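You operate a simulated robot arm through the tools that you are given. There is no shell and no other tool. Be economical: measure what you need, move in short steps, check, and stop when the job is done.

Carry out the task below with a simulated two-armed robot. There is one attempt and no reset: what you move stays moved.

Task
Pick up the wash bottle with one hand, pass it to the other hand and put it on the half of the can layer near the counter. Set down upright: wash bottle.

It is judged by the outcome, as a careful person would: the job done as asked, and still so three seconds after it is handed in. It fails if anything else is knocked over, pushed out of place, dropped, spilled or broken.

Robot
Two 7-joint arms with two-finger parallel grippers on one trunk, on a base that drives. Base frame: it is fixed to the floor where the robot stands at the start and does not move with it; the origin is under the middle of the robot, x ahead of it, y to its left, z up; the surface under the hand at the start is at about z = 0.9. Readings come in m, rad, newtons and seconds.
The left shoulder is at the start at [0.07, 0.177, 1.195], the right one opposite. With the tool pointing down near the work surface each hand reaches from about 0.3 to 0.74 m from the robot's upright axis, wherever it stands, measured 20 degrees to its own side. Places, roughly: half of the can layer near the counter [-3.2, -1.7, 0.8]. Payload 3.43 kg a hand.
Tool frame (each hand has its own): the origin (TCP) lies between the finger pads and is the grasp point; the fingertips stand 0.03 m ahead of it; z points along the fingers, y is the line along which they close. Largest opening 0.094 m; finger width 0.028, thickness 0.01; the body of the gripper, 0.05 by 0.096 m, starts 0.055 m behind the TCP.
Orientation is that of the tool frame in the base frame, as a unit quaternion [x, y, z, w]. With the fingers straight down and closing along the base's y, the tool's x points along the base's -x, its y along +y and its z along -z.

Tools
- The arms move only by the tool play_rows. It takes "left_moves", "right_moves" or both (then of equal length, played together; a hand with none holds still); each is a list of rows, each a list of 7 numbers: the turn, a rotation vector about the base's x, y, z in units of 4 degrees (1.0 is 4 degrees), then the shift along the base's x, y, z in units of 30 mm (1.0 is 30 mm), then the finger opening in mm, from 0 to 94. In form: [[ax, ay, az, tx, ty, tz, hand], ...]. A call has 1 to 12 rows; each row shifts and turns the commanded pose from where the row before left it. A call with a number of a shift or a turn outside -1 to 1 is refused whole. A row lasts 0.2 s, in which the tool goes at most 0.05 m and 0.15 rad; a call with a longer step from one row to the next is refused whole, and so is a gripper value outside its range. Where a pose cannot be reached the arm comes as near as it can. A force on the tool above 40 N (or 10 N above the force at the start of the call, whichever is more), or a blocked arm, ends the call early, and 0.2 s more pass. Each finger travels about 0.153 m/s and halts on what it meets, pressing with about 33 N; the grip force reading is that of the motor and also rises with nothing between the fingers. The clock runs only during rows and for 0.2 s after the last one: add rows that do not move to give the fingers time. It gives the time, the measured TCP pose, the force on the tool (base axes), the opening and the grip force at its end, in the units of the frame above (readings bear some noise), with the torque about the TCP (base axes, N m) and any sound that the robot's microphone picked up.
- Cameras (640 x 400 px; columns grow to the right, rows downward): "scene" is now at [0.133, -0.0126, 1.5054]; the picture's right is [-0.15, -0.99, -0.00], its down [-0.64, 0.09, -0.77] and it looks along [0.76, -0.11, -0.64] (base axes); focal length 291 px, centre (320, 200). "left" rides on the left gripper at [0.076, -0.014, -0.102] in its tool frame; the picture's right is [0.18, 0.98, 0.00], its down [-0.75, 0.14, -0.64] and it looks along [-0.63, 0.12, 0.77] (tool axes); focal length 243 px, centre (320, 200). "right" rides on the right gripper at [0.076, 0.014, -0.103] in its tool frame; the picture's right is [-0.18, 0.98, 0.00], its down [-0.75, -0.14, -0.64] and it looks along [-0.63, -0.12, 0.77] (tool axes); focal length 243 px, centre (320, 200). There is no depth. A picture from a camera that has moved, and an enlarged one, comes with that camera's place and axes in the base frame and with its lens.
- grab_frame(camera): a new picture of that camera. It takes no simulated time.
- raise_lower(by): slides the trunk up (or, below 0, down) by that many m; the arms and the scene camera ride with it, the base frame stays. It gives what a move gives, with no picture.
- roll_base(legs): drives the robot by 1 to 6 legs, each [ahead, turn to the left] in m and rad, along the robot's own axes; the way and the turn of a leg run together, so that a leg with both is an arc; at most 1.5 m and 3.142 rad a leg. The arms and the cameras ride along, it lands a little off, and it stops where it bumps. It gives what a move gives.
- head_to(pan, tilt): turns the head with the scene camera to pan (to the left, within 1.501 rad either way) and tilt (down, from -0.506 to 1.204), counted from straight ahead of the robot. It gives what a move gives.
- enlarge(camera, box): a new picture of the part [left, top, right, bottom] of that camera's present view, enlarged. It takes no simulated time.
- finish_job(): hands the job in; it is judged then, once.

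Work in short steps. Places have to be worked out from the pictures, the camera data and where the tool is seen: move nearer, look again, correct. Check each grasp and each placing, and mend what went wrong. You have 120 turns and 88 pictures in all, those below and enlarged ones among them. Open the grippers and draw the arms clear of the work before you hand the job in, unless the task says otherwise; then end with one line.

The tools are called after "Call:" as a command line: name --argument value ..., lists and objects as JSON in quotes. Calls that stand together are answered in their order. play_rows: Moves the arms, as the interface text tells. Its arguments: {"type":"object","properties":{"left_moves":{"type":"array"},"right_moves":{"type":"array"}},"required":[]} The other tools are called the same way: raise_lower (by) slides the trunk up or down; roll_base (legs) drives the base; head_to (pan, tilt) turns the head that bears the scene camera; grab_frame (camera) takes a picture; enlarge (camera, box) takes an enlarged picture of a part of a camera's view; finish_job () hands the job in.

At the start:

```text
time: 0.0
left_eef_pos: [0.5176, 0.1126, 1.1574]
left_ee_rot: [0.0, 1.0, -0.001, 0.0]
left_contact_force: [-0.5, -0.9, -0.2]
left_ft_torque: [-0.01, 0.0, 0.03]
left_gripper_width: 0.094
left_grip_force: 0.1
right_eef_pos: [0.3633, -0.2187, 1.2331]
right_ee_rot: [0.0, 1.0, 0.0, 0.001]
right_contact_force: [0.8, -0.2, 0.0]
right_ft_torque: [0.0, 0.01, 0.01]
right_gripper_width: 0.094
right_grip_force: 0.0
trunk travel left (down, up): [-0.775, 0.065]
robot x, y, heading: [0.0011, -0.0004, 0.001]
head pan, tilt: [-0.148, 0.698]
```

scene: 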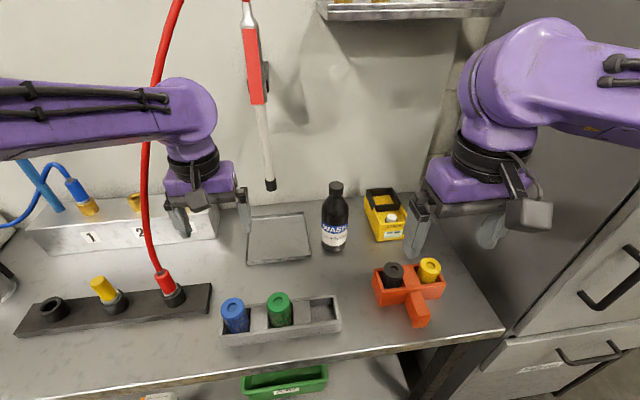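
right: 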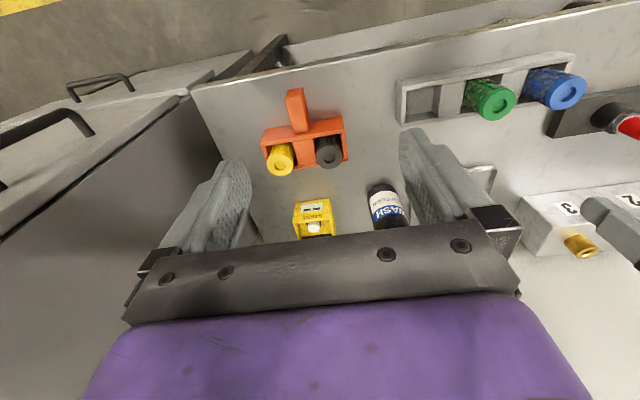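
left: 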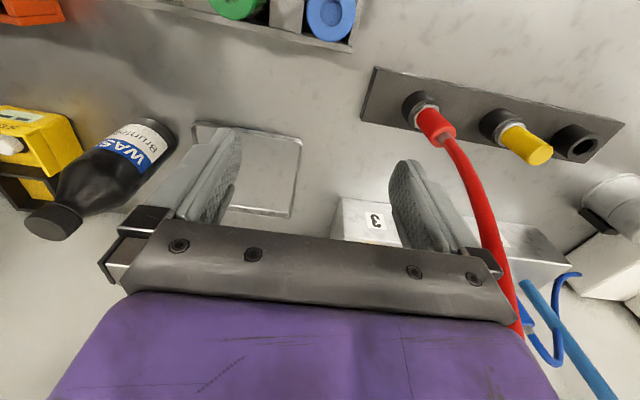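

The wash bottle stands at about (0.67, -0.13), about 0.2 m tall. Before choosing a grasp I look to both sides to see the room.

Call:
head_to --pan -1.5 --tilt 0.4

Call:
grab_frame --camera "scene"

Call:
head_to --pan 1.5 --tilt 0.4

Call:
grab_frame --camera "scene"

```text
time: 1.5
left_eef_pos: [0.5165, 0.1127, 1.1567]
left_ee_rot: [0.0, 1.0, 0.0, 0.0]
left_contact_force: [-0.1, 0.7, -0.4]
left_ft_torque: [0.0, 0.02, -0.02]
left_gripper_width: 0.0941
left_grip_force: 0.1
right_eef_pos: [0.3627, -0.219, 1.2337]
right_ee_rot: [0.0, 1.0, 0.0, 0.002]
right_contact_force: [-0.2, 0.6, 0.7]
right_ft_torque: [0.04, -0.01, 0.02]
right_gripper_width: 0.0941
right_grip_force: 0.1
trunk travel left (down, up): [-0.775, 0.065]
robot x, y, heading: [0.0017, -0.0027, 0.002]
head pan, tilt: [-1.499, 0.4]
```

```text
84 pictures are left
camera scene: at [0.0556, -0.0924, 1.5321], right [-1.0, -0.07, 0.0], down [-0.03, 0.39, -0.92], along [0.07, -0.92, -0.39], focal length 291 px, centre (320, 200)
```

scene: 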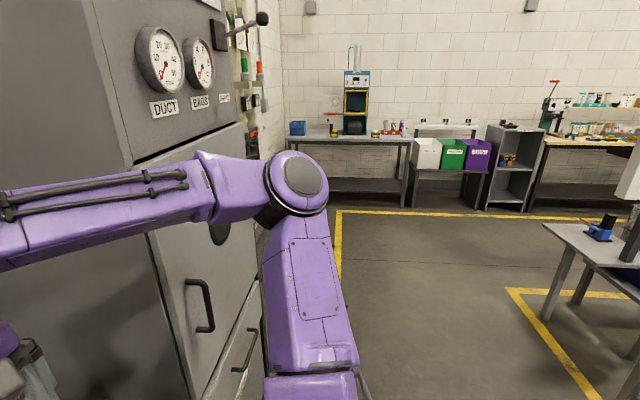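

```text
time: 4.1
left_eef_pos: [0.5189, 0.1122, 1.1572]
left_ee_rot: [0.0, 1.0, 0.0, 0.0]
left_contact_force: [0.1, 0.1, -0.8]
left_ft_torque: [-0.01, -0.02, 0.02]
left_gripper_width: 0.0941
left_grip_force: 0.0
right_eef_pos: [0.3629, -0.2179, 1.2338]
right_ee_rot: [-0.002, 1.0, 0.0, 0.001]
right_contact_force: [-0.1, 0.6, 0.8]
right_ft_torque: [-0.02, 0.01, 0.03]
right_gripper_width: 0.0941
right_grip_force: 0.0
trunk travel left (down, up): [-0.775, 0.065]
robot x, y, heading: [0.0005, 0.0, -0.004]
head pan, tilt: [1.499, 0.4]
```

```text
83 pictures are left
camera scene: at [0.0556, 0.0924, 1.5321], right [1.0, -0.07, 0.0], down [-0.03, -0.39, -0.92], along [0.07, 0.92, -0.39], focal length 291 px, centre (320, 200)
```

scene: 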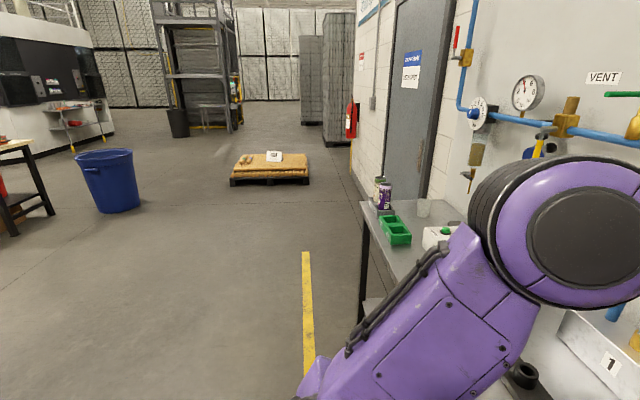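

The floor behind is open. I back off 0.7 m, turn right to face the rear, and look at the destination before choosing the grasp.

Call:
roll_base --legs '[[-0.7, 0], [0, -2.55]]'

Call:
head_to --pan 0.0 --tilt 0.35

Call:
grab_frame --camera "scene"

```text
time: 13.9
left_eef_pos: [-1.0548, -0.399, 1.1578]
left_ee_rot: [0.951, 0.308, 0.0, 0.0]
left_contact_force: [0.0, -0.2, 0.7]
left_ft_torque: [0.02, -0.02, 0.0]
left_gripper_width: 0.0941
left_grip_force: 0.1
right_eef_pos: [-1.1261, -0.042, 1.2341]
right_ee_rot: [0.951, 0.31, -0.001, 0.0]
right_contact_force: [0.2, -0.5, 0.9]
right_ft_torque: [-0.01, 0.0, 0.01]
right_gripper_width: 0.0941
right_grip_force: 0.0
trunk travel left (down, up): [-0.775, 0.065]
robot x, y, heading: [-0.7058, -0.0068, -2.512]
head pan, tilt: [1.499, 0.4]
```

```text
time: 15.5
left_eef_pos: [-1.0576, -0.4011, 1.159]
left_ee_rot: [0.951, 0.308, 0.0, 0.001]
left_contact_force: [0.3, -1.0, -0.1]
left_ft_torque: [0.0, 0.01, -0.03]
left_gripper_width: 0.0941
left_grip_force: 0.1
right_eef_pos: [-1.1257, -0.041, 1.2336]
right_ee_rot: [0.951, 0.309, -0.001, 0.001]
right_contact_force: [0.2, 0.0, 0.9]
right_ft_torque: [-0.02, 0.03, 0.03]
right_gripper_width: 0.0939
right_grip_force: 0.1
trunk travel left (down, up): [-0.775, 0.065]
robot x, y, heading: [-0.7062, -0.0072, -2.519]
head pan, tilt: [0.0, 0.351]
```

```text
82 pictures are left
camera scene: at [-0.821, -0.0883, 1.5367], right [-0.59, 0.81, 0.0], down [0.28, 0.2, -0.94], along [-0.76, -0.55, -0.34], focal length 291 px, centre (320, 200)
```

scene: 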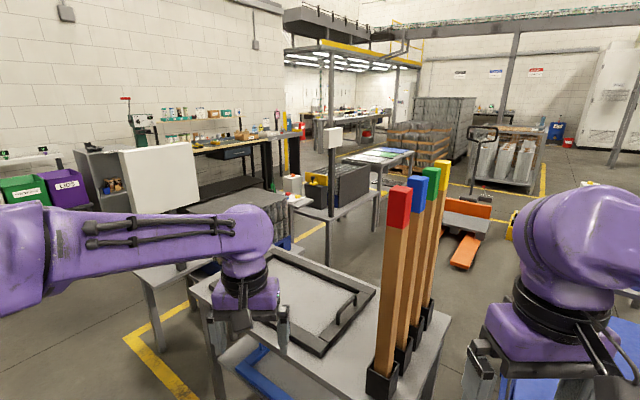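

The place projects to about pixel (330,171). I enlarge there.

Call:
enlarge --camera "scene" --box '[170, 130, 430, 290]'

```text
2.46 times, centred on (300, 210) of scene
camera zoom: at [-0.821, -0.0883, 1.5367], right [-0.59, 0.81, 0.0], down [0.28, 0.2, -0.94], along [-0.76, -0.55, -0.34], focal length 716 px, centre (369, 175)
```

zoom: 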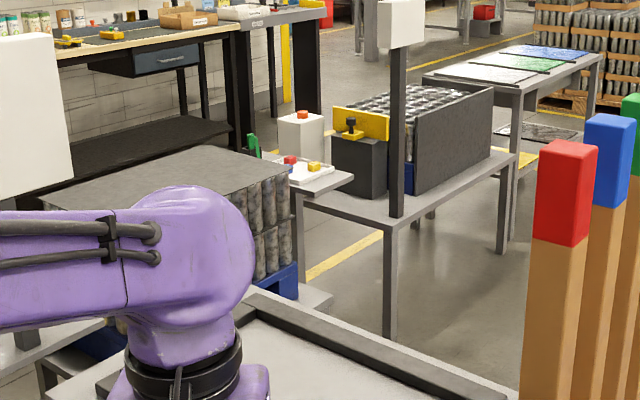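

The place matches the can array in the dark-walled box on a table, behind the table with posts. I look to the right to find a free route.

Call:
head_to --pan -0.9 --tilt 0.5

Call:
grab_frame --camera "scene"

```text
time: 16.7
left_eef_pos: [-1.0551, -0.4005, 1.156]
left_ee_rot: [0.951, 0.308, 0.0, 0.0]
left_contact_force: [0.3, -0.1, -0.2]
left_ft_torque: [-0.01, 0.0, 0.0]
left_gripper_width: 0.094
left_grip_force: 0.1
right_eef_pos: [-1.1265, -0.0403, 1.2328]
right_ee_rot: [0.951, 0.31, -0.001, 0.0]
right_contact_force: [0.4, 0.3, 0.6]
right_ft_torque: [0.01, -0.02, -0.04]
right_gripper_width: 0.0939
right_grip_force: 0.1
trunk travel left (down, up): [-0.775, 0.065]
robot x, y, heading: [-0.7041, -0.0047, -2.511]
head pan, tilt: [-0.901, 0.499]
```

```text
80 pictures are left
camera scene: at [-0.8333, -0.0091, 1.523], right [0.27, 0.96, 0.0], down [0.46, -0.13, -0.88], along [-0.85, 0.24, -0.48], focal length 291 px, centre (320, 200)
```

scene: 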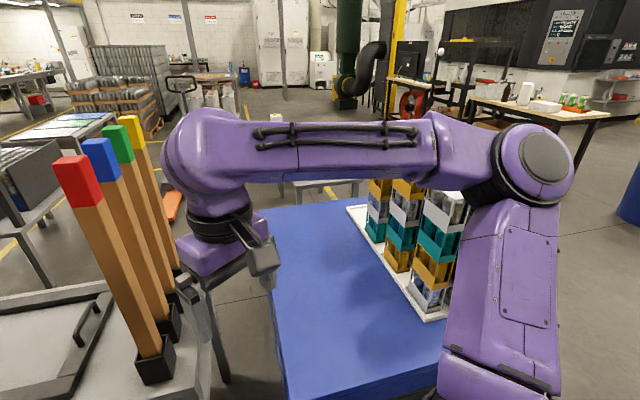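

Call:
head_to --pan 0.8 --tilt 0.45

Call:
grab_frame --camera "scene"

Call:
head_to --pan -1.5 --tilt 0.45

Call:
grab_frame --camera "scene"

```text
time: 18.5
left_eef_pos: [-1.0566, -0.3995, 1.1581]
left_ee_rot: [0.951, 0.308, 0.001, -0.001]
left_contact_force: [0.0, -0.3, -1.0]
left_ft_torque: [0.02, -0.01, 0.03]
left_gripper_width: 0.0938
left_grip_force: 0.1
right_eef_pos: [-1.1256, -0.041, 1.2335]
right_ee_rot: [0.951, 0.31, -0.001, 0.001]
right_contact_force: [-0.2, 0.3, 0.5]
right_ft_torque: [0.01, 0.03, 0.02]
right_gripper_width: 0.094
right_grip_force: 0.0
trunk travel left (down, up): [-0.775, 0.065]
robot x, y, heading: [-0.702, -0.0071, -2.515]
head pan, tilt: [0.799, 0.45]
```

```text
79 pictures are left
camera scene: at [-0.759, -0.1245, 1.5275], right [-0.99, 0.14, 0.0], down [0.06, 0.43, -0.9], along [-0.13, -0.89, -0.44], focal length 291 px, centre (320, 200)
```

scene: 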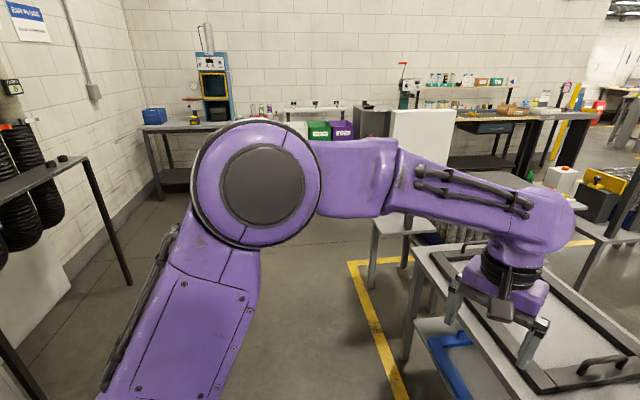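

```text
time: 20.6
left_eef_pos: [-1.0556, -0.3993, 1.158]
left_ee_rot: [0.951, 0.309, 0.0, 0.0]
left_contact_force: [-0.2, 0.7, 0.1]
left_ft_torque: [-0.03, -0.02, -0.01]
left_gripper_width: 0.0943
left_grip_force: 0.1
right_eef_pos: [-1.1251, -0.0408, 1.2338]
right_ee_rot: [0.951, 0.31, -0.001, 0.0]
right_contact_force: [-1.0, 0.9, -0.2]
right_ft_torque: [0.01, 0.01, -0.04]
right_gripper_width: 0.094
right_grip_force: 0.0
trunk travel left (down, up): [-0.775, 0.065]
robot x, y, heading: [-0.7036, -0.0038, -2.515]
head pan, tilt: [-1.499, 0.45]
```

```text
78 pictures are left
camera scene: at [-0.8048, 0.0368, 1.5275], right [0.77, 0.64, 0.0], down [0.28, -0.33, -0.9], along [-0.58, 0.69, -0.44], focal length 291 px, centre (320, 200)
```

scene: 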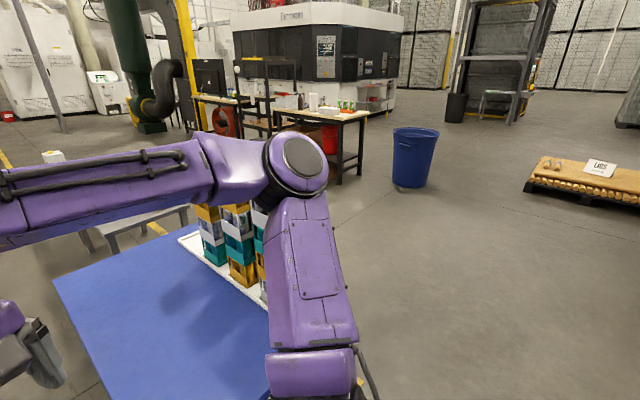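

Best plan: the right hand takes the bottle body with a tilted grip, the left takes the cap from above and does the placing. The later route goes around the blue table's far side. First I go back to the bench.

Call:
roll_base --legs '[[0, 2.54]]'

Call:
head_to --pan 0.0 --tilt 0.6

Call:
grab_frame --camera "scene"

```text
time: 27.0
left_eef_pos: [-0.1932, 0.1355, 1.1575]
left_ee_rot: [-0.026, 1.0, 0.0, 0.001]
left_contact_force: [-0.6, -0.3, -0.4]
left_ft_torque: [-0.01, 0.01, -0.01]
left_gripper_width: 0.0942
left_grip_force: 0.2
right_eef_pos: [-0.3295, -0.2038, 1.2347]
right_ee_rot: [-0.027, 1.0, 0.0, 0.002]
right_contact_force: [0.7, -0.1, -1.5]
right_ft_torque: [-0.03, -0.01, 0.02]
right_gripper_width: 0.094
right_grip_force: 0.1
trunk travel left (down, up): [-0.775, 0.065]
robot x, y, heading: [-0.7018, -0.0063, 0.05]
head pan, tilt: [-1.499, 0.45]
```

```text
time: 28.6
left_eef_pos: [-0.1931, 0.1349, 1.156]
left_ee_rot: [-0.026, 1.0, 0.0, 0.0]
left_contact_force: [-0.6, -0.5, 0.7]
left_ft_torque: [-0.03, 0.03, -0.01]
left_gripper_width: 0.094
left_grip_force: 0.0
right_eef_pos: [-0.3297, -0.2041, 1.2336]
right_ee_rot: [-0.027, 1.0, 0.0, 0.001]
right_contact_force: [-0.3, -0.3, 0.1]
right_ft_torque: [0.0, -0.03, 0.0]
right_gripper_width: 0.094
right_grip_force: 0.1
trunk travel left (down, up): [-0.775, 0.065]
robot x, y, heading: [-0.7057, -0.0038, 0.056]
head pan, tilt: [0.0, 0.6]
```

```text
77 pictures are left
camera scene: at [-0.5666, 0.0026, 1.5139], right [0.05, -1.0, 0.0], down [-0.56, -0.03, -0.83], along [0.82, 0.04, -0.56], focal length 291 px, centre (320, 200)
```

scene: 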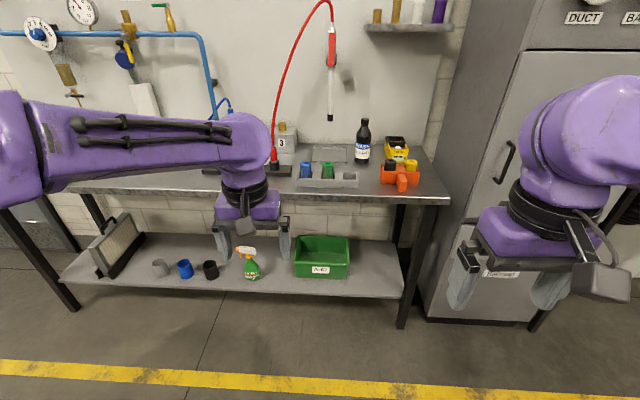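

Bottle centre is confirmed near (0.675, -0.132). I straighten the heading, then tilt the right hand 60° forward in free space while moving it ahead.

Call:
roll_base --legs '[[0, -0.055]]'

Call:
play_rows --right_moves '[[0, -1, 0, 1, 0.3, 0, 94], [0, -1, 0, 1, 0.3, 0, 94], [0, -1, 0, 1, 0.3, 0, 94], [0, -1, 0, 1, 0.3, 0, 94], [0, -1, 0, 0.5, 0.3, 0, 94], [0, -1, 0, 0.5, 0.3, 0, 94], [0, -1, 0, 0, 0.3, -0.5, 94], [0, -1, 0, 0, 0.3, -0.5, 94], [0, -1, 0, 0, 0.3, -0.5, 94], [0, -1, 0, 0, 0.3, -0.5, 94], [0, -1, 0, 0, 0, -0.5, 94], [0, -1, 0, 0, 0, -0.5, 94]]'

```text
time: 29.5
left_eef_pos: [-0.1853, 0.1098, 1.1572]
left_ee_rot: [0.002, 1.0, -0.001, 0.0]
left_contact_force: [-0.4, 0.4, -0.3]
left_ft_torque: [-0.03, -0.03, 0.01]
left_gripper_width: 0.0939
left_grip_force: 0.0
right_eef_pos: [-0.341, -0.2216, 1.2347]
right_ee_rot: [0.001, 1.0, 0.0, 0.001]
right_contact_force: [0.7, 0.0, 0.0]
right_ft_torque: [-0.07, -0.02, -0.01]
right_gripper_width: 0.094
right_grip_force: 0.1
trunk travel left (down, up): [-0.775, 0.065]
robot x, y, heading: [-0.7056, -0.0037, -0.002]
head pan, tilt: [0.0, 0.6]
```

```text
time: 32.1
left_eef_pos: [-0.186, 0.1084, 1.1576]
left_ee_rot: [0.002, 1.0, -0.001, 0.0]
left_contact_force: [-0.6, 0.5, -0.1]
left_ft_torque: [-0.01, 0.03, 0.01]
left_gripper_width: 0.094
left_grip_force: 0.0
right_eef_pos: [-0.1913, -0.1325, 1.1431]
right_ee_rot: [0.001, 0.913, 0.0, 0.408]
right_contact_force: [-0.2, -0.3, -0.3]
right_ft_torque: [-0.02, 0.01, 0.05]
right_gripper_width: 0.0939
right_grip_force: 0.1
trunk travel left (down, up): [-0.775, 0.065]
robot x, y, heading: [-0.7055, -0.0035, -0.002]
head pan, tilt: [0.0, 0.6]
```

Right hand tilted 48° as wanted. I drive back to the bench with hands above the objects.

Call:
roll_base --legs '[[0.7, 0]]'

Call:
head_to --pan -0.15 --tilt 0.7

Call:
grab_frame --camera "scene"

Call:
grab_frame --camera "right"

```text
time: 35.9
left_eef_pos: [0.5021, 0.1103, 1.1585]
left_ee_rot: [-0.001, 1.0, 0.0, 0.001]
left_contact_force: [-0.7, 0.8, -0.2]
left_ft_torque: [-0.01, -0.03, 0.02]
left_gripper_width: 0.0941
left_grip_force: 0.1
right_eef_pos: [0.4975, -0.1301, 1.1443]
right_ee_rot: [-0.002, 0.913, 0.001, 0.408]
right_contact_force: [-0.7, 0.1, 0.9]
right_ft_torque: [0.01, -0.04, -0.02]
right_gripper_width: 0.0937
right_grip_force: 0.1
trunk travel left (down, up): [-0.775, 0.065]
robot x, y, heading: [-0.0123, -0.0064, 0.003]
head pan, tilt: [0.0, 0.6]
```

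```text
time: 36.6
left_eef_pos: [0.5039, 0.1093, 1.1572]
left_ee_rot: [-0.002, 1.0, -0.001, 0.0]
left_contact_force: [0.6, -0.1, 0.1]
left_ft_torque: [0.0, -0.01, 0.02]
left_gripper_width: 0.094
left_grip_force: 0.1
right_eef_pos: [0.4993, -0.1304, 1.1454]
right_ee_rot: [-0.003, 0.913, 0.002, 0.408]
right_contact_force: [0.1, 0.3, 0.2]
right_ft_torque: [0.01, 0.02, 0.02]
right_gripper_width: 0.094
right_grip_force: 0.0
trunk travel left (down, up): [-0.775, 0.065]
robot x, y, heading: [-0.0128, -0.0057, 0.005]
head pan, tilt: [-0.15, 0.7]
```

```text
76 pictures are left
camera scene: at [0.1197, -0.0167, 1.5053], right [-0.15, -0.99, 0.0], down [-0.64, 0.09, -0.76], along [0.76, -0.11, -0.64], focal length 291 px, centre (320, 200)
```

scene: 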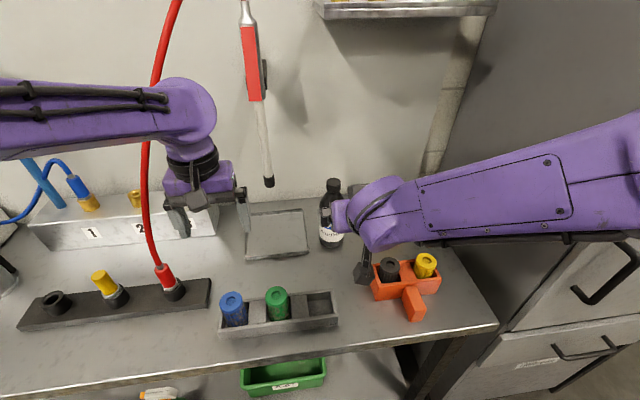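

```text
75 pictures are left
camera right: at [0.371, -0.1176, 1.1548], right [0.12, 0.98, 0.14], down [0.03, -0.14, 0.99], along [0.99, -0.11, -0.04], focal length 243 px, centre (320, 200)
```

right: 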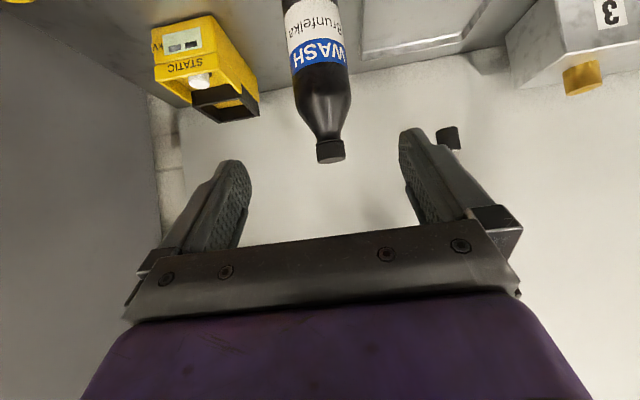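

Triangulating both cameras puts the bottle axis at (0.667, -0.130), top at z 1.10, diameter about 0.068. I move partway down and ahead with slightly more tilt, then check.

Call:
play_rows --right_moves '[[0, -1, 0, 0.4, 0, -0.7, 94], [0, -1, 0, 0.4, 0, -0.7, 94], [0, 0, 0, 0.4, 0, -0.7, 94], [0, 0, 0, 0.4, 0, -0.7, 94], [0, 0, 0, 0.4, 0, -0.7, 94], [0, 0, 0, 0.4, 0, -0.7, 94]]'

Call:
grab_frame --camera "right"

Call:
grab_frame --camera "scene"

```text
time: 38.0
left_eef_pos: [0.5041, 0.1105, 1.1578]
left_ee_rot: [-0.002, 1.0, 0.0, -0.001]
left_contact_force: [-1.3, -0.1, 0.8]
left_ft_torque: [-0.04, -0.02, -0.02]
left_gripper_width: 0.094
left_grip_force: 0.1
right_eef_pos: [0.5711, -0.1306, 1.0185]
right_ee_rot: [-0.003, 0.883, 0.002, 0.47]
right_contact_force: [-0.1, 0.8, 0.6]
right_ft_torque: [-0.01, 0.03, 0.01]
right_gripper_width: 0.094
right_grip_force: 0.1
trunk travel left (down, up): [-0.775, 0.065]
robot x, y, heading: [-0.0102, -0.0026, 0.004]
head pan, tilt: [-0.15, 0.7]
```

```text
74 pictures are left
camera right: at [0.4423, -0.1181, 1.0111], right [0.1, 0.98, 0.15], down [-0.11, -0.14, 0.98], along [0.99, -0.11, 0.1], focal length 243 px, centre (320, 200)
```

right: 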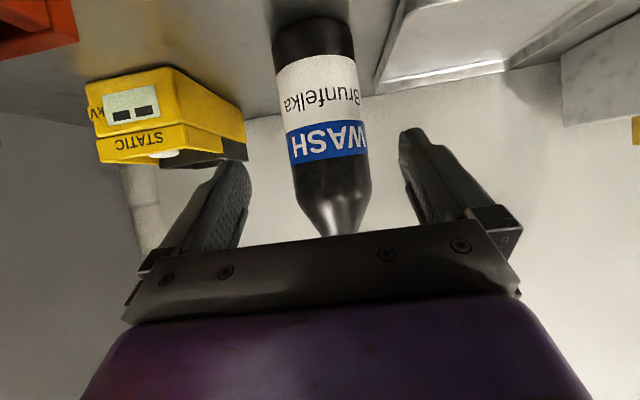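

```text
73 pictures are left
camera scene: at [0.1204, -0.017, 1.5052], right [-0.15, -0.99, 0.0], down [-0.64, 0.09, -0.76], along [0.76, -0.11, -0.64], focal length 291 px, centre (320, 200)
```

scene: 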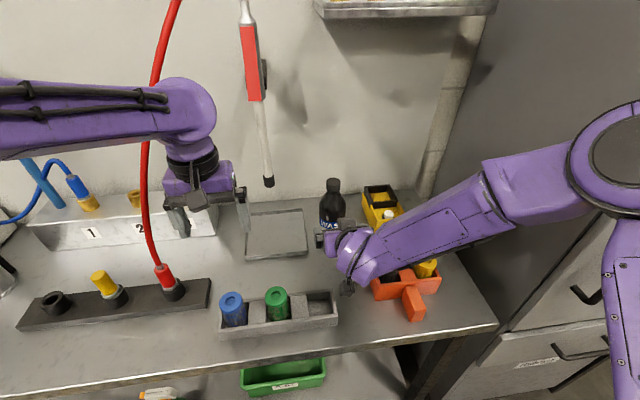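

Aligned; axis at y≈-0.127. The straight body runs up to about z 1.02, so I advance to (0.667, -0.127, 0.98).

Call:
play_rows --right_moves '[[0, 0, 0, 0.53, 0.1, -0.22, 94], [0, 0, 0, 0.53, 0, -0.22, 94], [0, 0, 0, 0.53, 0, -0.22, 94], [0, 0, 0, 0.53, 0, -0.22, 94], [0, 0, 0, 0.53, 0, -0.22, 94], [0, 0, 0, 0.5, 0, -0.22, 94]]'

Call:
grab_frame --camera "right"

Call:
grab_frame --camera "scene"

```text
time: 39.4
left_eef_pos: [0.501, 0.1112, 1.1581]
left_ee_rot: [-0.001, 1.0, 0.001, 0.001]
left_contact_force: [-1.0, 0.3, -0.6]
left_ft_torque: [0.01, 0.03, -0.01]
left_gripper_width: 0.0941
left_grip_force: 0.0
right_eef_pos: [0.6649, -0.1273, 0.9802]
right_ee_rot: [-0.003, 0.882, 0.002, 0.472]
right_contact_force: [-4.7, -0.4, 5.7]
right_ft_torque: [-0.05, -0.09, 0.02]
right_gripper_width: 0.0939
right_grip_force: 0.0
trunk travel left (down, up): [-0.775, 0.065]
robot x, y, heading: [-0.0179, -0.0027, 0.006]
head pan, tilt: [-0.15, 0.7]
```

```text
72 pictures are left
camera right: at [0.5362, -0.1148, 0.9728], right [0.1, 0.98, 0.15], down [-0.12, -0.14, 0.98], along [0.99, -0.11, 0.1], focal length 243 px, centre (320, 200)
```

right: 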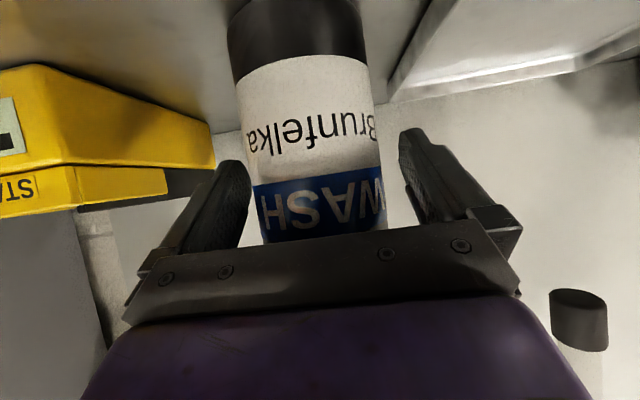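

```text
71 pictures are left
camera scene: at [0.1167, -0.0164, 1.5057], right [-0.15, -0.99, 0.0], down [-0.64, 0.09, -0.77], along [0.76, -0.11, -0.64], focal length 291 px, centre (320, 200)
```

scene: 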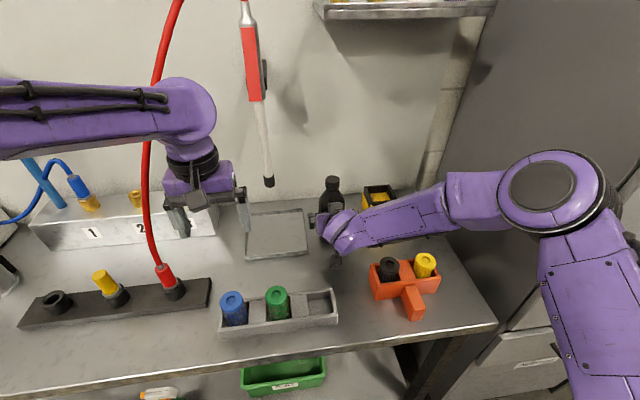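

Light palm contact (about 7 N), so I back off 8 mm along the tool and close the fingers.

Call:
play_rows --right_moves '[[0, 0, 0, -0.22, -0.1, 0.15, 94], [0, 0, 0, 0, 0, 0, 80], [0, 0, 0, 0, 0, 0, 60], [0, 0, 0, 0, 0, 0, 40], [0, 0, 0, 0, 0, 0, 40], [0, 0, 0, 0, 0, 0, 40]]'

Call:
grab_frame --camera "right"

```text
time: 40.8
left_eef_pos: [0.5037, 0.1109, 1.1578]
left_ee_rot: [-0.002, 1.0, 0.0, 0.0]
left_contact_force: [0.5, 0.2, 0.2]
left_ft_torque: [0.01, -0.01, 0.03]
left_gripper_width: 0.0939
left_grip_force: 0.1
right_eef_pos: [0.6601, -0.1308, 0.9829]
right_ee_rot: [-0.002, 0.883, 0.001, 0.47]
right_contact_force: [-2.2, 0.7, 0.4]
right_ft_torque: [-0.13, 0.12, -0.04]
right_gripper_width: 0.0707
right_grip_force: 32.7
trunk travel left (down, up): [-0.775, 0.065]
robot x, y, heading: [-0.0117, -0.0072, -0.001]
head pan, tilt: [-0.15, 0.7]
```

```text
70 pictures are left
camera right: at [0.5307, -0.1177, 0.9757], right [0.1, 0.98, 0.15], down [-0.11, -0.14, 0.98], along [0.99, -0.11, 0.1], focal length 243 px, centre (320, 200)
```

right: 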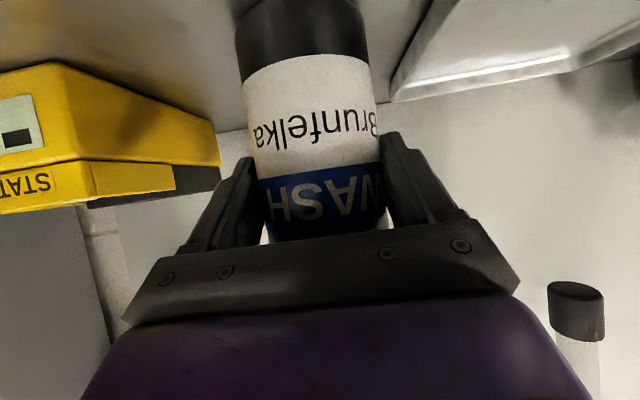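

Gripped at 71 mm with 33 N. I lift straight up 0.15 m; the tip of the bottle passes right of the hanging red tool.

Call:
play_rows --right_moves '[[0, 0, 0, 0, 0, 0.4, 40], [0, 0, 0, 0, 0, 0.6, 40], [0, 0, 0, 0, 0, 0.8, 40], [0, 0, 0, 0, 0, 0.8, 40], [0, 0, 0, 0, 0, 0.8, 40], [0, 0, 0, 0, 0, 0.8, 40], [0, 0, 0, 0, 0, 0.8, 40]]'

Call:
grab_frame --camera "scene"

```text
time: 42.4
left_eef_pos: [0.5029, 0.112, 1.1575]
left_ee_rot: [-0.002, 1.0, 0.0, 0.0]
left_contact_force: [-0.7, -0.3, 0.3]
left_ft_torque: [-0.01, 0.01, 0.01]
left_gripper_width: 0.0941
left_grip_force: 0.1
right_eef_pos: [0.6587, -0.129, 1.1336]
right_ee_rot: [-0.003, 0.883, 0.001, 0.47]
right_contact_force: [-0.1, 0.4, -4.2]
right_ft_torque: [0.0, 0.04, -0.01]
right_gripper_width: 0.0708
right_grip_force: 33.2
trunk travel left (down, up): [-0.775, 0.065]
robot x, y, heading: [-0.0138, -0.0042, 0.004]
head pan, tilt: [-0.15, 0.7]
```

```text
69 pictures are left
camera scene: at [0.1193, -0.0163, 1.5052], right [-0.15, -0.99, 0.0], down [-0.64, 0.09, -0.76], along [0.76, -0.11, -0.64], focal length 291 px, centre (320, 200)
```

scene: 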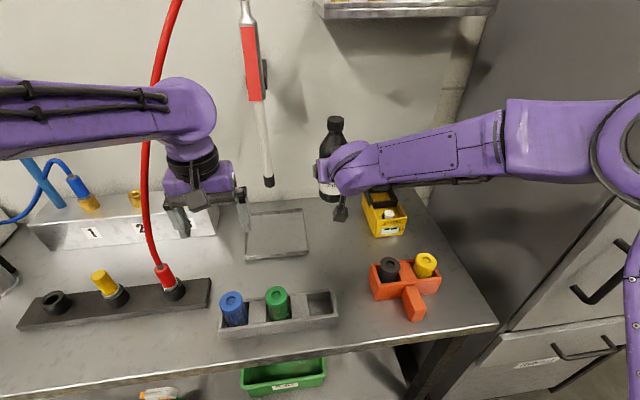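

The bottle is lifted (about 4 N) and upright, nothing else moved. I back away from the bench for the hand-over.

Call:
roll_base --legs '[[-0.65, 0]]'

Call:
head_to --pan 0.0 --tilt 0.5

Call:
play_rows --left_moves '[[0, 0, 0, -0.2, 0, 1, 94], [0, 0, 0, -0.2, 0, 1, 94], [0, 0, 0, -0.2, 0, 1, 94], [0, 0, 0, -0.2, 0, 1, 94], [0, 0, 0, -0.2, 0, 1, 94], [0, 0, 0, 0, 0, 1, 94]]' --right_moves '[[0, 0, 0, -1, 0, -0.2, 40], [0, 0, 0, -1, 0, -0.2, 40], [0, 0, 0, -1, 0, -0.3, 40], [0, 0, 0, -1, 0, -0.3, 40], [0, 0, 0, -0.8, 0, 0, 40], [0, 0, 0, -0.5, 0, 0, 40]]'

Call:
grab_frame --camera "scene"

Call:
grab_frame --camera "left"

```text
time: 46.0
left_eef_pos: [-0.1414, 0.1082, 1.1565]
left_ee_rot: [-0.003, 1.0, 0.0, -0.001]
left_contact_force: [0.5, -0.4, 1.2]
left_ft_torque: [0.06, 0.0, 0.0]
left_gripper_width: 0.0942
left_grip_force: 0.0
right_eef_pos: [0.0158, -0.1307, 1.1329]
right_ee_rot: [-0.003, 0.883, 0.002, 0.47]
right_contact_force: [0.1, 0.1, -5.3]
right_ft_torque: [0.03, 0.02, 0.0]
right_gripper_width: 0.0709
right_grip_force: 32.8
trunk travel left (down, up): [-0.775, 0.065]
robot x, y, heading: [-0.657, -0.0079, 0.012]
head pan, tilt: [-0.15, 0.7]
```

```text
time: 46.7
left_eef_pos: [-0.1429, 0.1095, 1.1565]
left_ee_rot: [-0.003, 1.0, 0.0, 0.0]
left_contact_force: [-0.4, 0.3, 0.0]
left_ft_torque: [0.01, 0.0, -0.02]
left_gripper_width: 0.0942
left_grip_force: 0.1
right_eef_pos: [0.0144, -0.1306, 1.1328]
right_ee_rot: [-0.005, 0.882, 0.002, 0.47]
right_contact_force: [0.6, -0.1, -5.3]
right_ft_torque: [-0.02, 0.05, 0.02]
right_gripper_width: 0.0704
right_grip_force: 33.4
trunk travel left (down, up): [-0.775, 0.065]
robot x, y, heading: [-0.6585, -0.0083, 0.002]
head pan, tilt: [0.0, 0.499]
```

```text
time: 48.1
left_eef_pos: [-0.1723, 0.1102, 1.3389]
left_ee_rot: [-0.004, 1.0, -0.001, 0.0]
left_contact_force: [-0.1, -0.1, -0.2]
left_ft_torque: [0.01, -0.03, 0.04]
left_gripper_width: 0.0939
left_grip_force: 0.0
right_eef_pos: [-0.1442, -0.1304, 1.1056]
right_ee_rot: [-0.005, 0.883, 0.002, 0.47]
right_contact_force: [0.1, 0.7, -6.1]
right_ft_torque: [-0.01, 0.07, -0.01]
right_gripper_width: 0.0708
right_grip_force: 33.4
trunk travel left (down, up): [-0.775, 0.065]
robot x, y, heading: [-0.6622, -0.0053, 0.006]
head pan, tilt: [0.0, 0.499]
```

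```text
68 pictures are left
camera scene: at [-0.519, -0.0072, 1.5229], right [0.01, -1.0, 0.0], down [-0.48, 0.0, -0.88], along [0.88, 0.01, -0.48], focal length 291 px, centre (320, 200)
```

scene: 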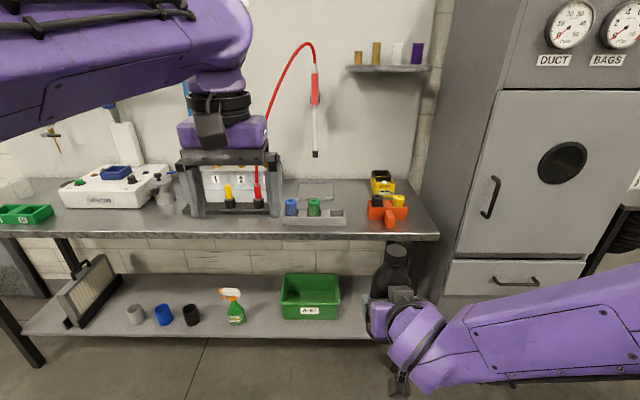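

```text
67 pictures are left
camera left: at [-0.2483, 0.0946, 1.4409], right [-0.19, 0.98, 0.0], down [0.75, 0.15, 0.64], along [0.63, 0.12, -0.77], focal length 243 px, centre (320, 200)
```

left: 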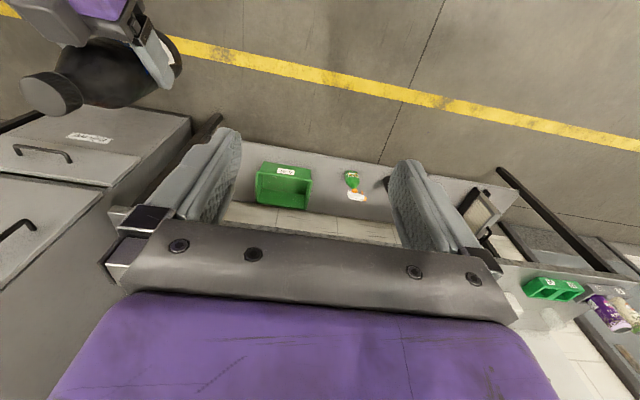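

Cap is at about (-0.14, -0.13), top z≈1.225. I bring both hands together over the middle, left hand staying above the cap.

Call:
play_rows --left_moves '[[0, 0, 0, 0.2, -1, 0, 94], [0, 0, 0, 0.2, -1, 0, 94], [0, 0, 0, 0.2, -1, 0, 94], [0, 0, 0, 0.2, -1, 0, 94], [0, 0, 0, 0.2, -0.3, 0, 94], [0, 0, 0, 0, 0, 0, 94]]' --right_moves '[[0, 0, 0, 0, 0.8, 0, 40], [0, 0, 0, 0, 0.8, 0, 40], [0, 0, 0, 0, 0.8, 0, 40], [0, 0, 0, 0, 0.8, 0, 40], [0, 0, 0, 0, 0.5, 0, 40], [0, 0, 0, 0, 0, 0, 40]]'

Call:
grab_frame --camera "scene"

Call:
grab_frame --camera "left"

```text
time: 49.5
left_eef_pos: [-0.1404, -0.0153, 1.3412]
left_ee_rot: [-0.006, 1.0, -0.005, 0.0]
left_contact_force: [0.6, 1.0, 0.3]
left_ft_torque: [0.01, 0.01, -0.03]
left_gripper_width: 0.0939
left_grip_force: 0.1
right_eef_pos: [-0.1432, -0.0191, 1.1046]
right_ee_rot: [-0.004, 0.883, 0.002, 0.47]
right_contact_force: [0.9, 0.5, -6.2]
right_ft_torque: [0.0, 0.07, 0.02]
right_gripper_width: 0.0707
right_grip_force: 32.5
trunk travel left (down, up): [-0.775, 0.065]
robot x, y, heading: [-0.662, -0.0086, 0.006]
head pan, tilt: [0.0, 0.499]
```

```text
66 pictures are left
camera scene: at [-0.5194, -0.0066, 1.523], right [0.01, -1.0, 0.0], down [-0.48, 0.0, -0.88], along [0.88, 0.01, -0.48], focal length 291 px, centre (320, 200)
```

scene: 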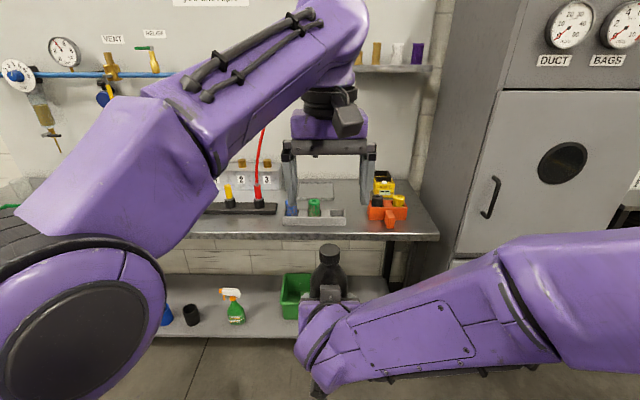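

```text
65 pictures are left
camera left: at [-0.2174, -0.0307, 1.4431], right [-0.2, 0.98, -0.01], down [0.75, 0.16, 0.64], along [0.63, 0.12, -0.77], focal length 243 px, centre (320, 200)
```

left: 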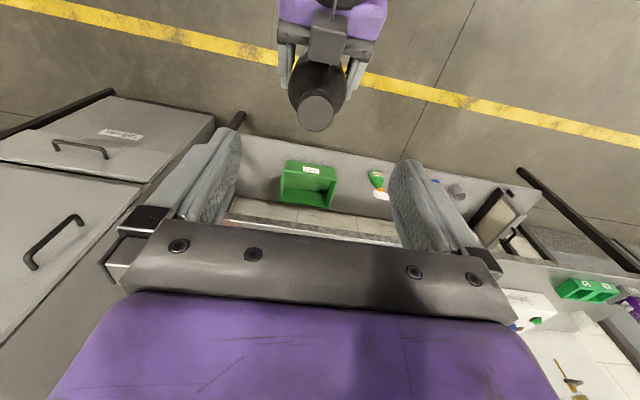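

Cap seen at (-0.138, -0.020). I lower the left hand so its pads surround the cap at z≈1.212.

Call:
play_rows --left_moves '[[0, 0, 0, 0.07, -0.16, -0.86, 94], [0, 0, 0, 0, 0, -0.86, 94], [0, 0, 0, 0, 0, -0.86, 80], [0, 0, 0, 0, 0, -0.86, 70], [0, 0, 0, 0, 0, -0.86, 70], [0, 0, 0, 0, 0, 0, 70]]'

Call:
grab_frame --camera "scene"

Call:
grab_frame --camera "left"

```text
time: 50.9
left_eef_pos: [-0.1394, -0.0268, 1.2083]
left_ee_rot: [-0.004, 1.0, 0.0, 0.0]
left_contact_force: [-0.2, -0.3, 0.0]
left_ft_torque: [-0.02, 0.02, 0.01]
left_gripper_width: 0.0699
left_grip_force: 0.0
right_eef_pos: [-0.1428, -0.0206, 1.104]
right_ee_rot: [-0.003, 0.882, 0.001, 0.47]
right_contact_force: [0.0, 0.8, -5.4]
right_ft_torque: [0.01, 0.04, -0.03]
right_gripper_width: 0.0709
right_grip_force: 33.1
trunk travel left (down, up): [-0.775, 0.065]
robot x, y, heading: [-0.6577, -0.0102, 0.01]
head pan, tilt: [0.0, 0.499]
```

```text
64 pictures are left
camera scene: at [-0.5187, -0.0067, 1.5229], right [0.01, -1.0, 0.0], down [-0.48, 0.0, -0.88], along [0.88, 0.01, -0.48], focal length 291 px, centre (320, 200)
```

scene: 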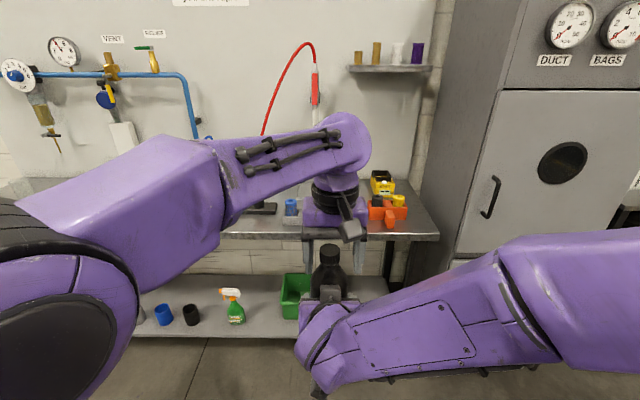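

```text
63 pictures are left
camera left: at [-0.2156, -0.0414, 1.3102], right [-0.19, 0.98, 0.0], down [0.75, 0.15, 0.64], along [0.63, 0.12, -0.77], focal length 243 px, centre (320, 200)
```

left: 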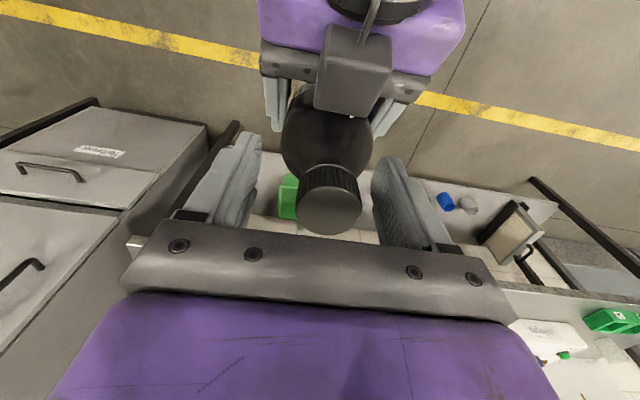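

Cap is about 4 mm toward +y and 5 mm toward -x of the TCP; I correct and close the left hand on it.

Call:
play_rows --left_moves '[[0, 0, 0, -0.15, 0.13, 0, 70], [0, 0, 0, 0, 0, 0, 50], [0, 0, 0, 0, 0, 0, 35], [0, 0, 0, 0, 0, 0, 10], [0, 0, 0, 0, 0, 0, 10], [0, 0, 0, 0, 0, 0, 10]]'

Call:
grab_frame --camera "left"

Call:
enlarge --camera "scene" --box '[240, 180, 440, 305]'

```text
time: 52.3
left_eef_pos: [-0.1436, -0.0194, 1.2073]
left_ee_rot: [-0.004, 1.0, 0.0, 0.0]
left_contact_force: [1.0, 6.1, 1.0]
left_ft_torque: [0.26, 0.0, 0.36]
left_gripper_width: 0.0405
left_grip_force: 33.2
right_eef_pos: [-0.1426, -0.0214, 1.1029]
right_ee_rot: [-0.004, 0.882, 0.002, 0.471]
right_contact_force: [-0.1, -6.5, -3.6]
right_ft_torque: [0.45, 0.07, -0.32]
right_gripper_width: 0.0707
right_grip_force: 33.0
trunk travel left (down, up): [-0.775, 0.065]
robot x, y, heading: [-0.6569, -0.0069, 0.008]
head pan, tilt: [0.0, 0.499]
```

```text
62 pictures are left
camera left: at [-0.22, -0.0362, 1.3103], right [-0.19, 0.98, 0.0], down [0.75, 0.15, 0.64], along [0.63, 0.12, -0.77], focal length 243 px, centre (320, 200)
```

left: 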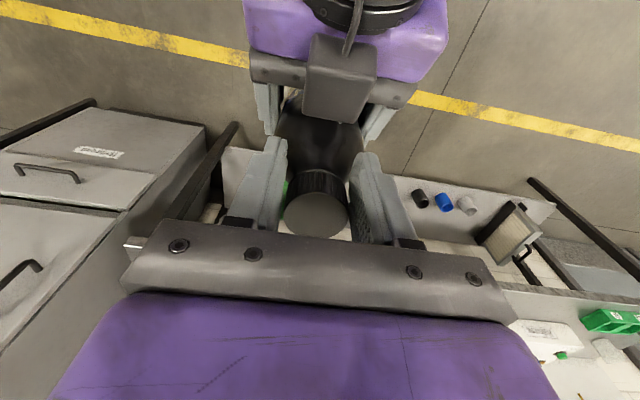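

```text
3.20 times, centred on (340, 242) of scene
camera zoom: at [-0.5186, -0.0067, 1.5229], right [0.01, -1.0, 0.0], down [-0.48, 0.0, -0.88], along [0.88, 0.01, -0.48], focal length 930 px, centre (256, 64)
```

zoom: 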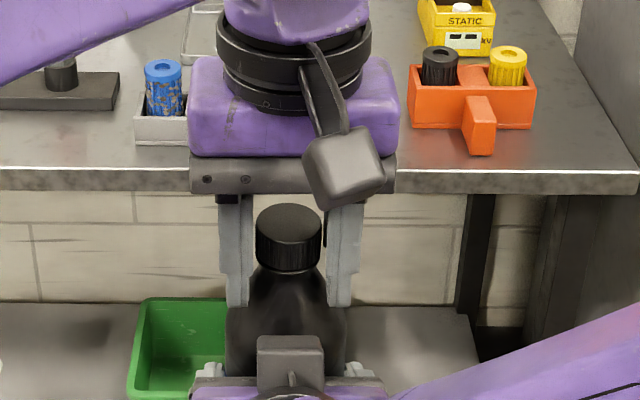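

The fingertips seem to bear on the shoulder cone just below the cap (40 mm). I open, raise 12 mm, and close again on the cap itself.

Call:
play_rows --left_moves '[[0, 0, 0, 0, 0, 0, 60], [0, 0, 0, 0, 0, 0, 60], [0, 0, 0, 0, -0.1, 0.4, 60], [0, 0, 0, 0, 0, 0, 40], [0, 0, 0, 0, 0, 0, 10], [0, 0, 0, 0, 0, 0, 10], [0, 0, 0, 0, 0, 0, 10]]'

Call:
enlarge --camera "scene" --box '[240, 180, 440, 305]'

```text
time: 53.9
left_eef_pos: [-0.144, -0.0235, 1.2187]
left_ee_rot: [-0.003, 1.0, 0.001, 0.001]
left_contact_force: [1.2, 12.6, 0.0]
left_ft_torque: [0.4, 0.0, 0.18]
left_gripper_width: 0.0375
left_grip_force: 32.8
right_eef_pos: [-0.1427, -0.0202, 1.1034]
right_ee_rot: [-0.004, 0.883, 0.002, 0.47]
right_contact_force: [-1.2, -13.4, -5.2]
right_ft_torque: [1.11, -0.04, -0.17]
right_gripper_width: 0.0707
right_grip_force: 32.3
trunk travel left (down, up): [-0.775, 0.065]
robot x, y, heading: [-0.6612, -0.0113, 0.004]
head pan, tilt: [0.0, 0.499]
```

```text
3.20 times, centred on (340, 242) of scene
camera zoom: at [-0.5186, -0.0066, 1.5229], right [0.01, -1.0, 0.0], down [-0.48, 0.0, -0.88], along [0.88, 0.01, -0.48], focal length 930 px, centre (256, 64)
```

zoom: 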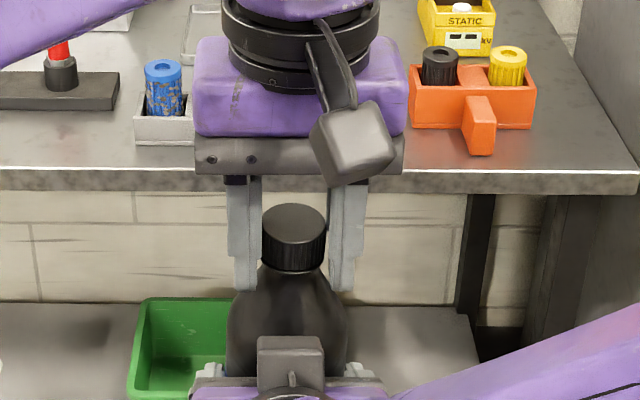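

Cap gripped at 37.5 mm. I relax the 12 N side load by shifting the left hand 6 mm to +y, then check forces.

Call:
play_rows --left_moves '[[0, 0, 0, 0, 0.2, 0, 10], [0, 0, 0, 0, 0, 0, 10], [0, 0, 0, 0, 0, 0, 10]]'

```text
time: 54.7
left_eef_pos: [-0.1446, -0.0187, 1.2196]
left_ee_rot: [-0.004, 1.0, -0.001, 0.0]
left_contact_force: [2.6, -11.8, 0.6]
left_ft_torque: [-0.35, 0.01, -0.05]
left_gripper_width: 0.0377
left_grip_force: 33.0
right_eef_pos: [-0.1431, -0.0193, 1.1036]
right_ee_rot: [-0.005, 0.882, 0.003, 0.471]
right_contact_force: [-1.5, 11.9, -5.9]
right_ft_torque: [-1.02, -0.17, 0.05]
right_gripper_width: 0.0709
right_grip_force: 33.0
trunk travel left (down, up): [-0.775, 0.065]
robot x, y, heading: [-0.6619, -0.0075, 0.008]
head pan, tilt: [0.0, 0.499]
```

Overshot; half back (3 mm) balances it. Then I release the right hand and see whether the left holds.

Call:
play_rows --left_moves '[[0, 0, 0, 0, -0.1, 0, 10], [0, 0, 0, 0, 0, 0, 10], [0, 0, 0, 0, 0, 0, 10], [0, 0, 0, 0, 0, 0, 10], [0, 0, 0, 0, 0, 0, 10], [0, 0, 0, 0, 0, 0, 10], [0, 0, 0, 0, 0, 0, 10]]' --right_moves '[[0, 0, 0, 0, 0, 0, 40], [0, 0, 0, 0, 0, 0, 40], [0, 0, 0, 0, 0, 0, 64], [0, 0, 0, 0, 0, 0, 72], [0, 0, 0, 0, 0, 0, 80], [0, 0, 0, 0, 0, 0, 94], [0, 0, 0, 0, 0, 0, 94]]'

Call:
enlarge --camera "scene" --box '[240, 180, 440, 305]'

Call:
grab_frame --camera "right"

```text
time: 56.3
left_eef_pos: [-0.1444, -0.02, 1.2184]
left_ee_rot: [-0.003, 1.0, -0.001, 0.0]
left_contact_force: [0.8, 0.0, 0.9]
left_ft_torque: [-0.02, 0.07, -0.01]
left_gripper_width: 0.0375
left_grip_force: 33.1
right_eef_pos: [-0.1431, -0.0203, 1.1031]
right_ee_rot: [-0.004, 0.883, 0.002, 0.469]
right_contact_force: [-0.8, 0.4, -1.0]
right_ft_torque: [-0.03, 0.02, -0.01]
right_gripper_width: 0.0936
right_grip_force: 0.0
trunk travel left (down, up): [-0.775, 0.065]
robot x, y, heading: [-0.6561, -0.0076, 0.005]
head pan, tilt: [0.0, 0.499]
```

```text
3.20 times, centred on (340, 242) of scene
camera zoom: at [-0.5187, -0.0067, 1.5229], right [0.01, -1.0, 0.0], down [-0.48, 0.0, -0.88], along [0.88, 0.01, -0.48], focal length 930 px, centre (256, 64)
```

zoom: 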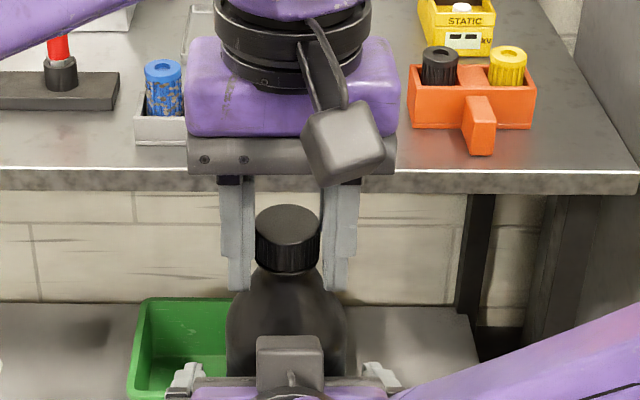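

```text
58 pictures are left
camera right: at [-0.2715, -0.0082, 1.0958], right [0.09, 0.98, 0.15], down [-0.11, -0.14, 0.98], along [0.99, -0.11, 0.1], focal length 243 px, centre (320, 200)
```

right: 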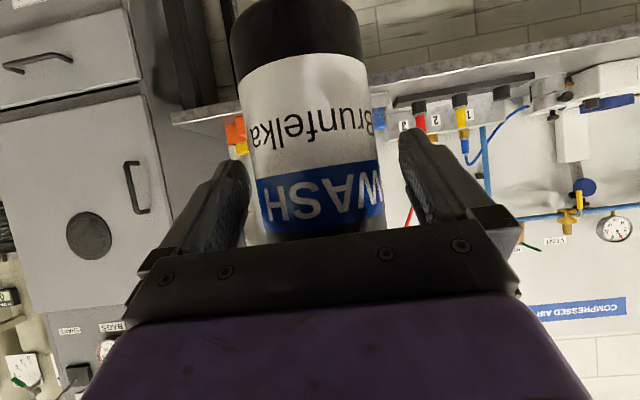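

Bottle stays upright between the left fingers. I withdraw the right hand straight back, then outward.

Call:
play_rows --right_moves '[[0, 0, 0, -0.3, 0, 0, 94], [0, 0, 0, -0.7, 0, 0, 94], [0, 0, 0, -1, 0, 0, 94], [0, 0, 0, -1, 0, -0.3, 94], [0, 0, 0, -0.5, -1, -0.3, 94], [0, 0, 0, 0, -1, 0, 94], [0, 0, 0, 0, -1, 0, 94], [0, 0, 0, 0, -1, 0, 94], [0, 0, 0, 0, -1, 0, 94]]'

Call:
grab_frame --camera "scene"

```text
time: 58.3
left_eef_pos: [-0.1447, -0.0222, 1.2197]
left_ee_rot: [-0.003, 1.0, 0.001, 0.0]
left_contact_force: [-0.2, -0.7, 0.8]
left_ft_torque: [0.04, 0.05, -0.01]
left_gripper_width: 0.0376
left_grip_force: 33.1
right_eef_pos: [-0.201, -0.1431, 1.0845]
right_ee_rot: [-0.003, 0.883, 0.003, 0.47]
right_contact_force: [1.1, 1.0, -0.3]
right_ft_torque: [0.03, 0.02, 0.0]
right_gripper_width: 0.0941
right_grip_force: 0.1
right hand out of reach, approached as far as the arm can: row 6, 7, 8, 9
trunk travel left (down, up): [-0.775, 0.065]
robot x, y, heading: [-0.6587, -0.006, 0.004]
head pan, tilt: [0.0, 0.499]
```

```text
57 pictures are left
camera scene: at [-0.5183, -0.009, 1.5228], right [0.01, -1.0, 0.0], down [-0.48, 0.0, -0.88], along [0.88, 0.01, -0.48], focal length 291 px, centre (320, 200)
```

scene: 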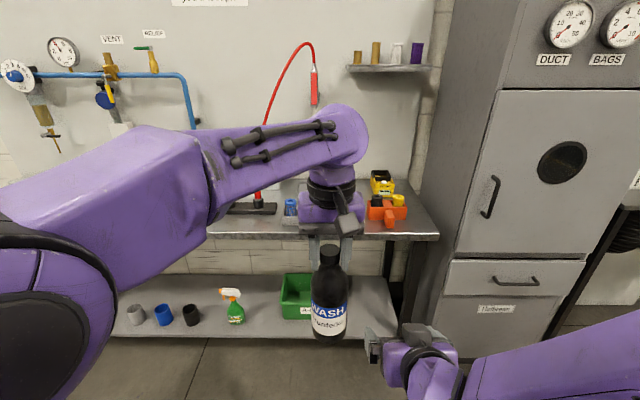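

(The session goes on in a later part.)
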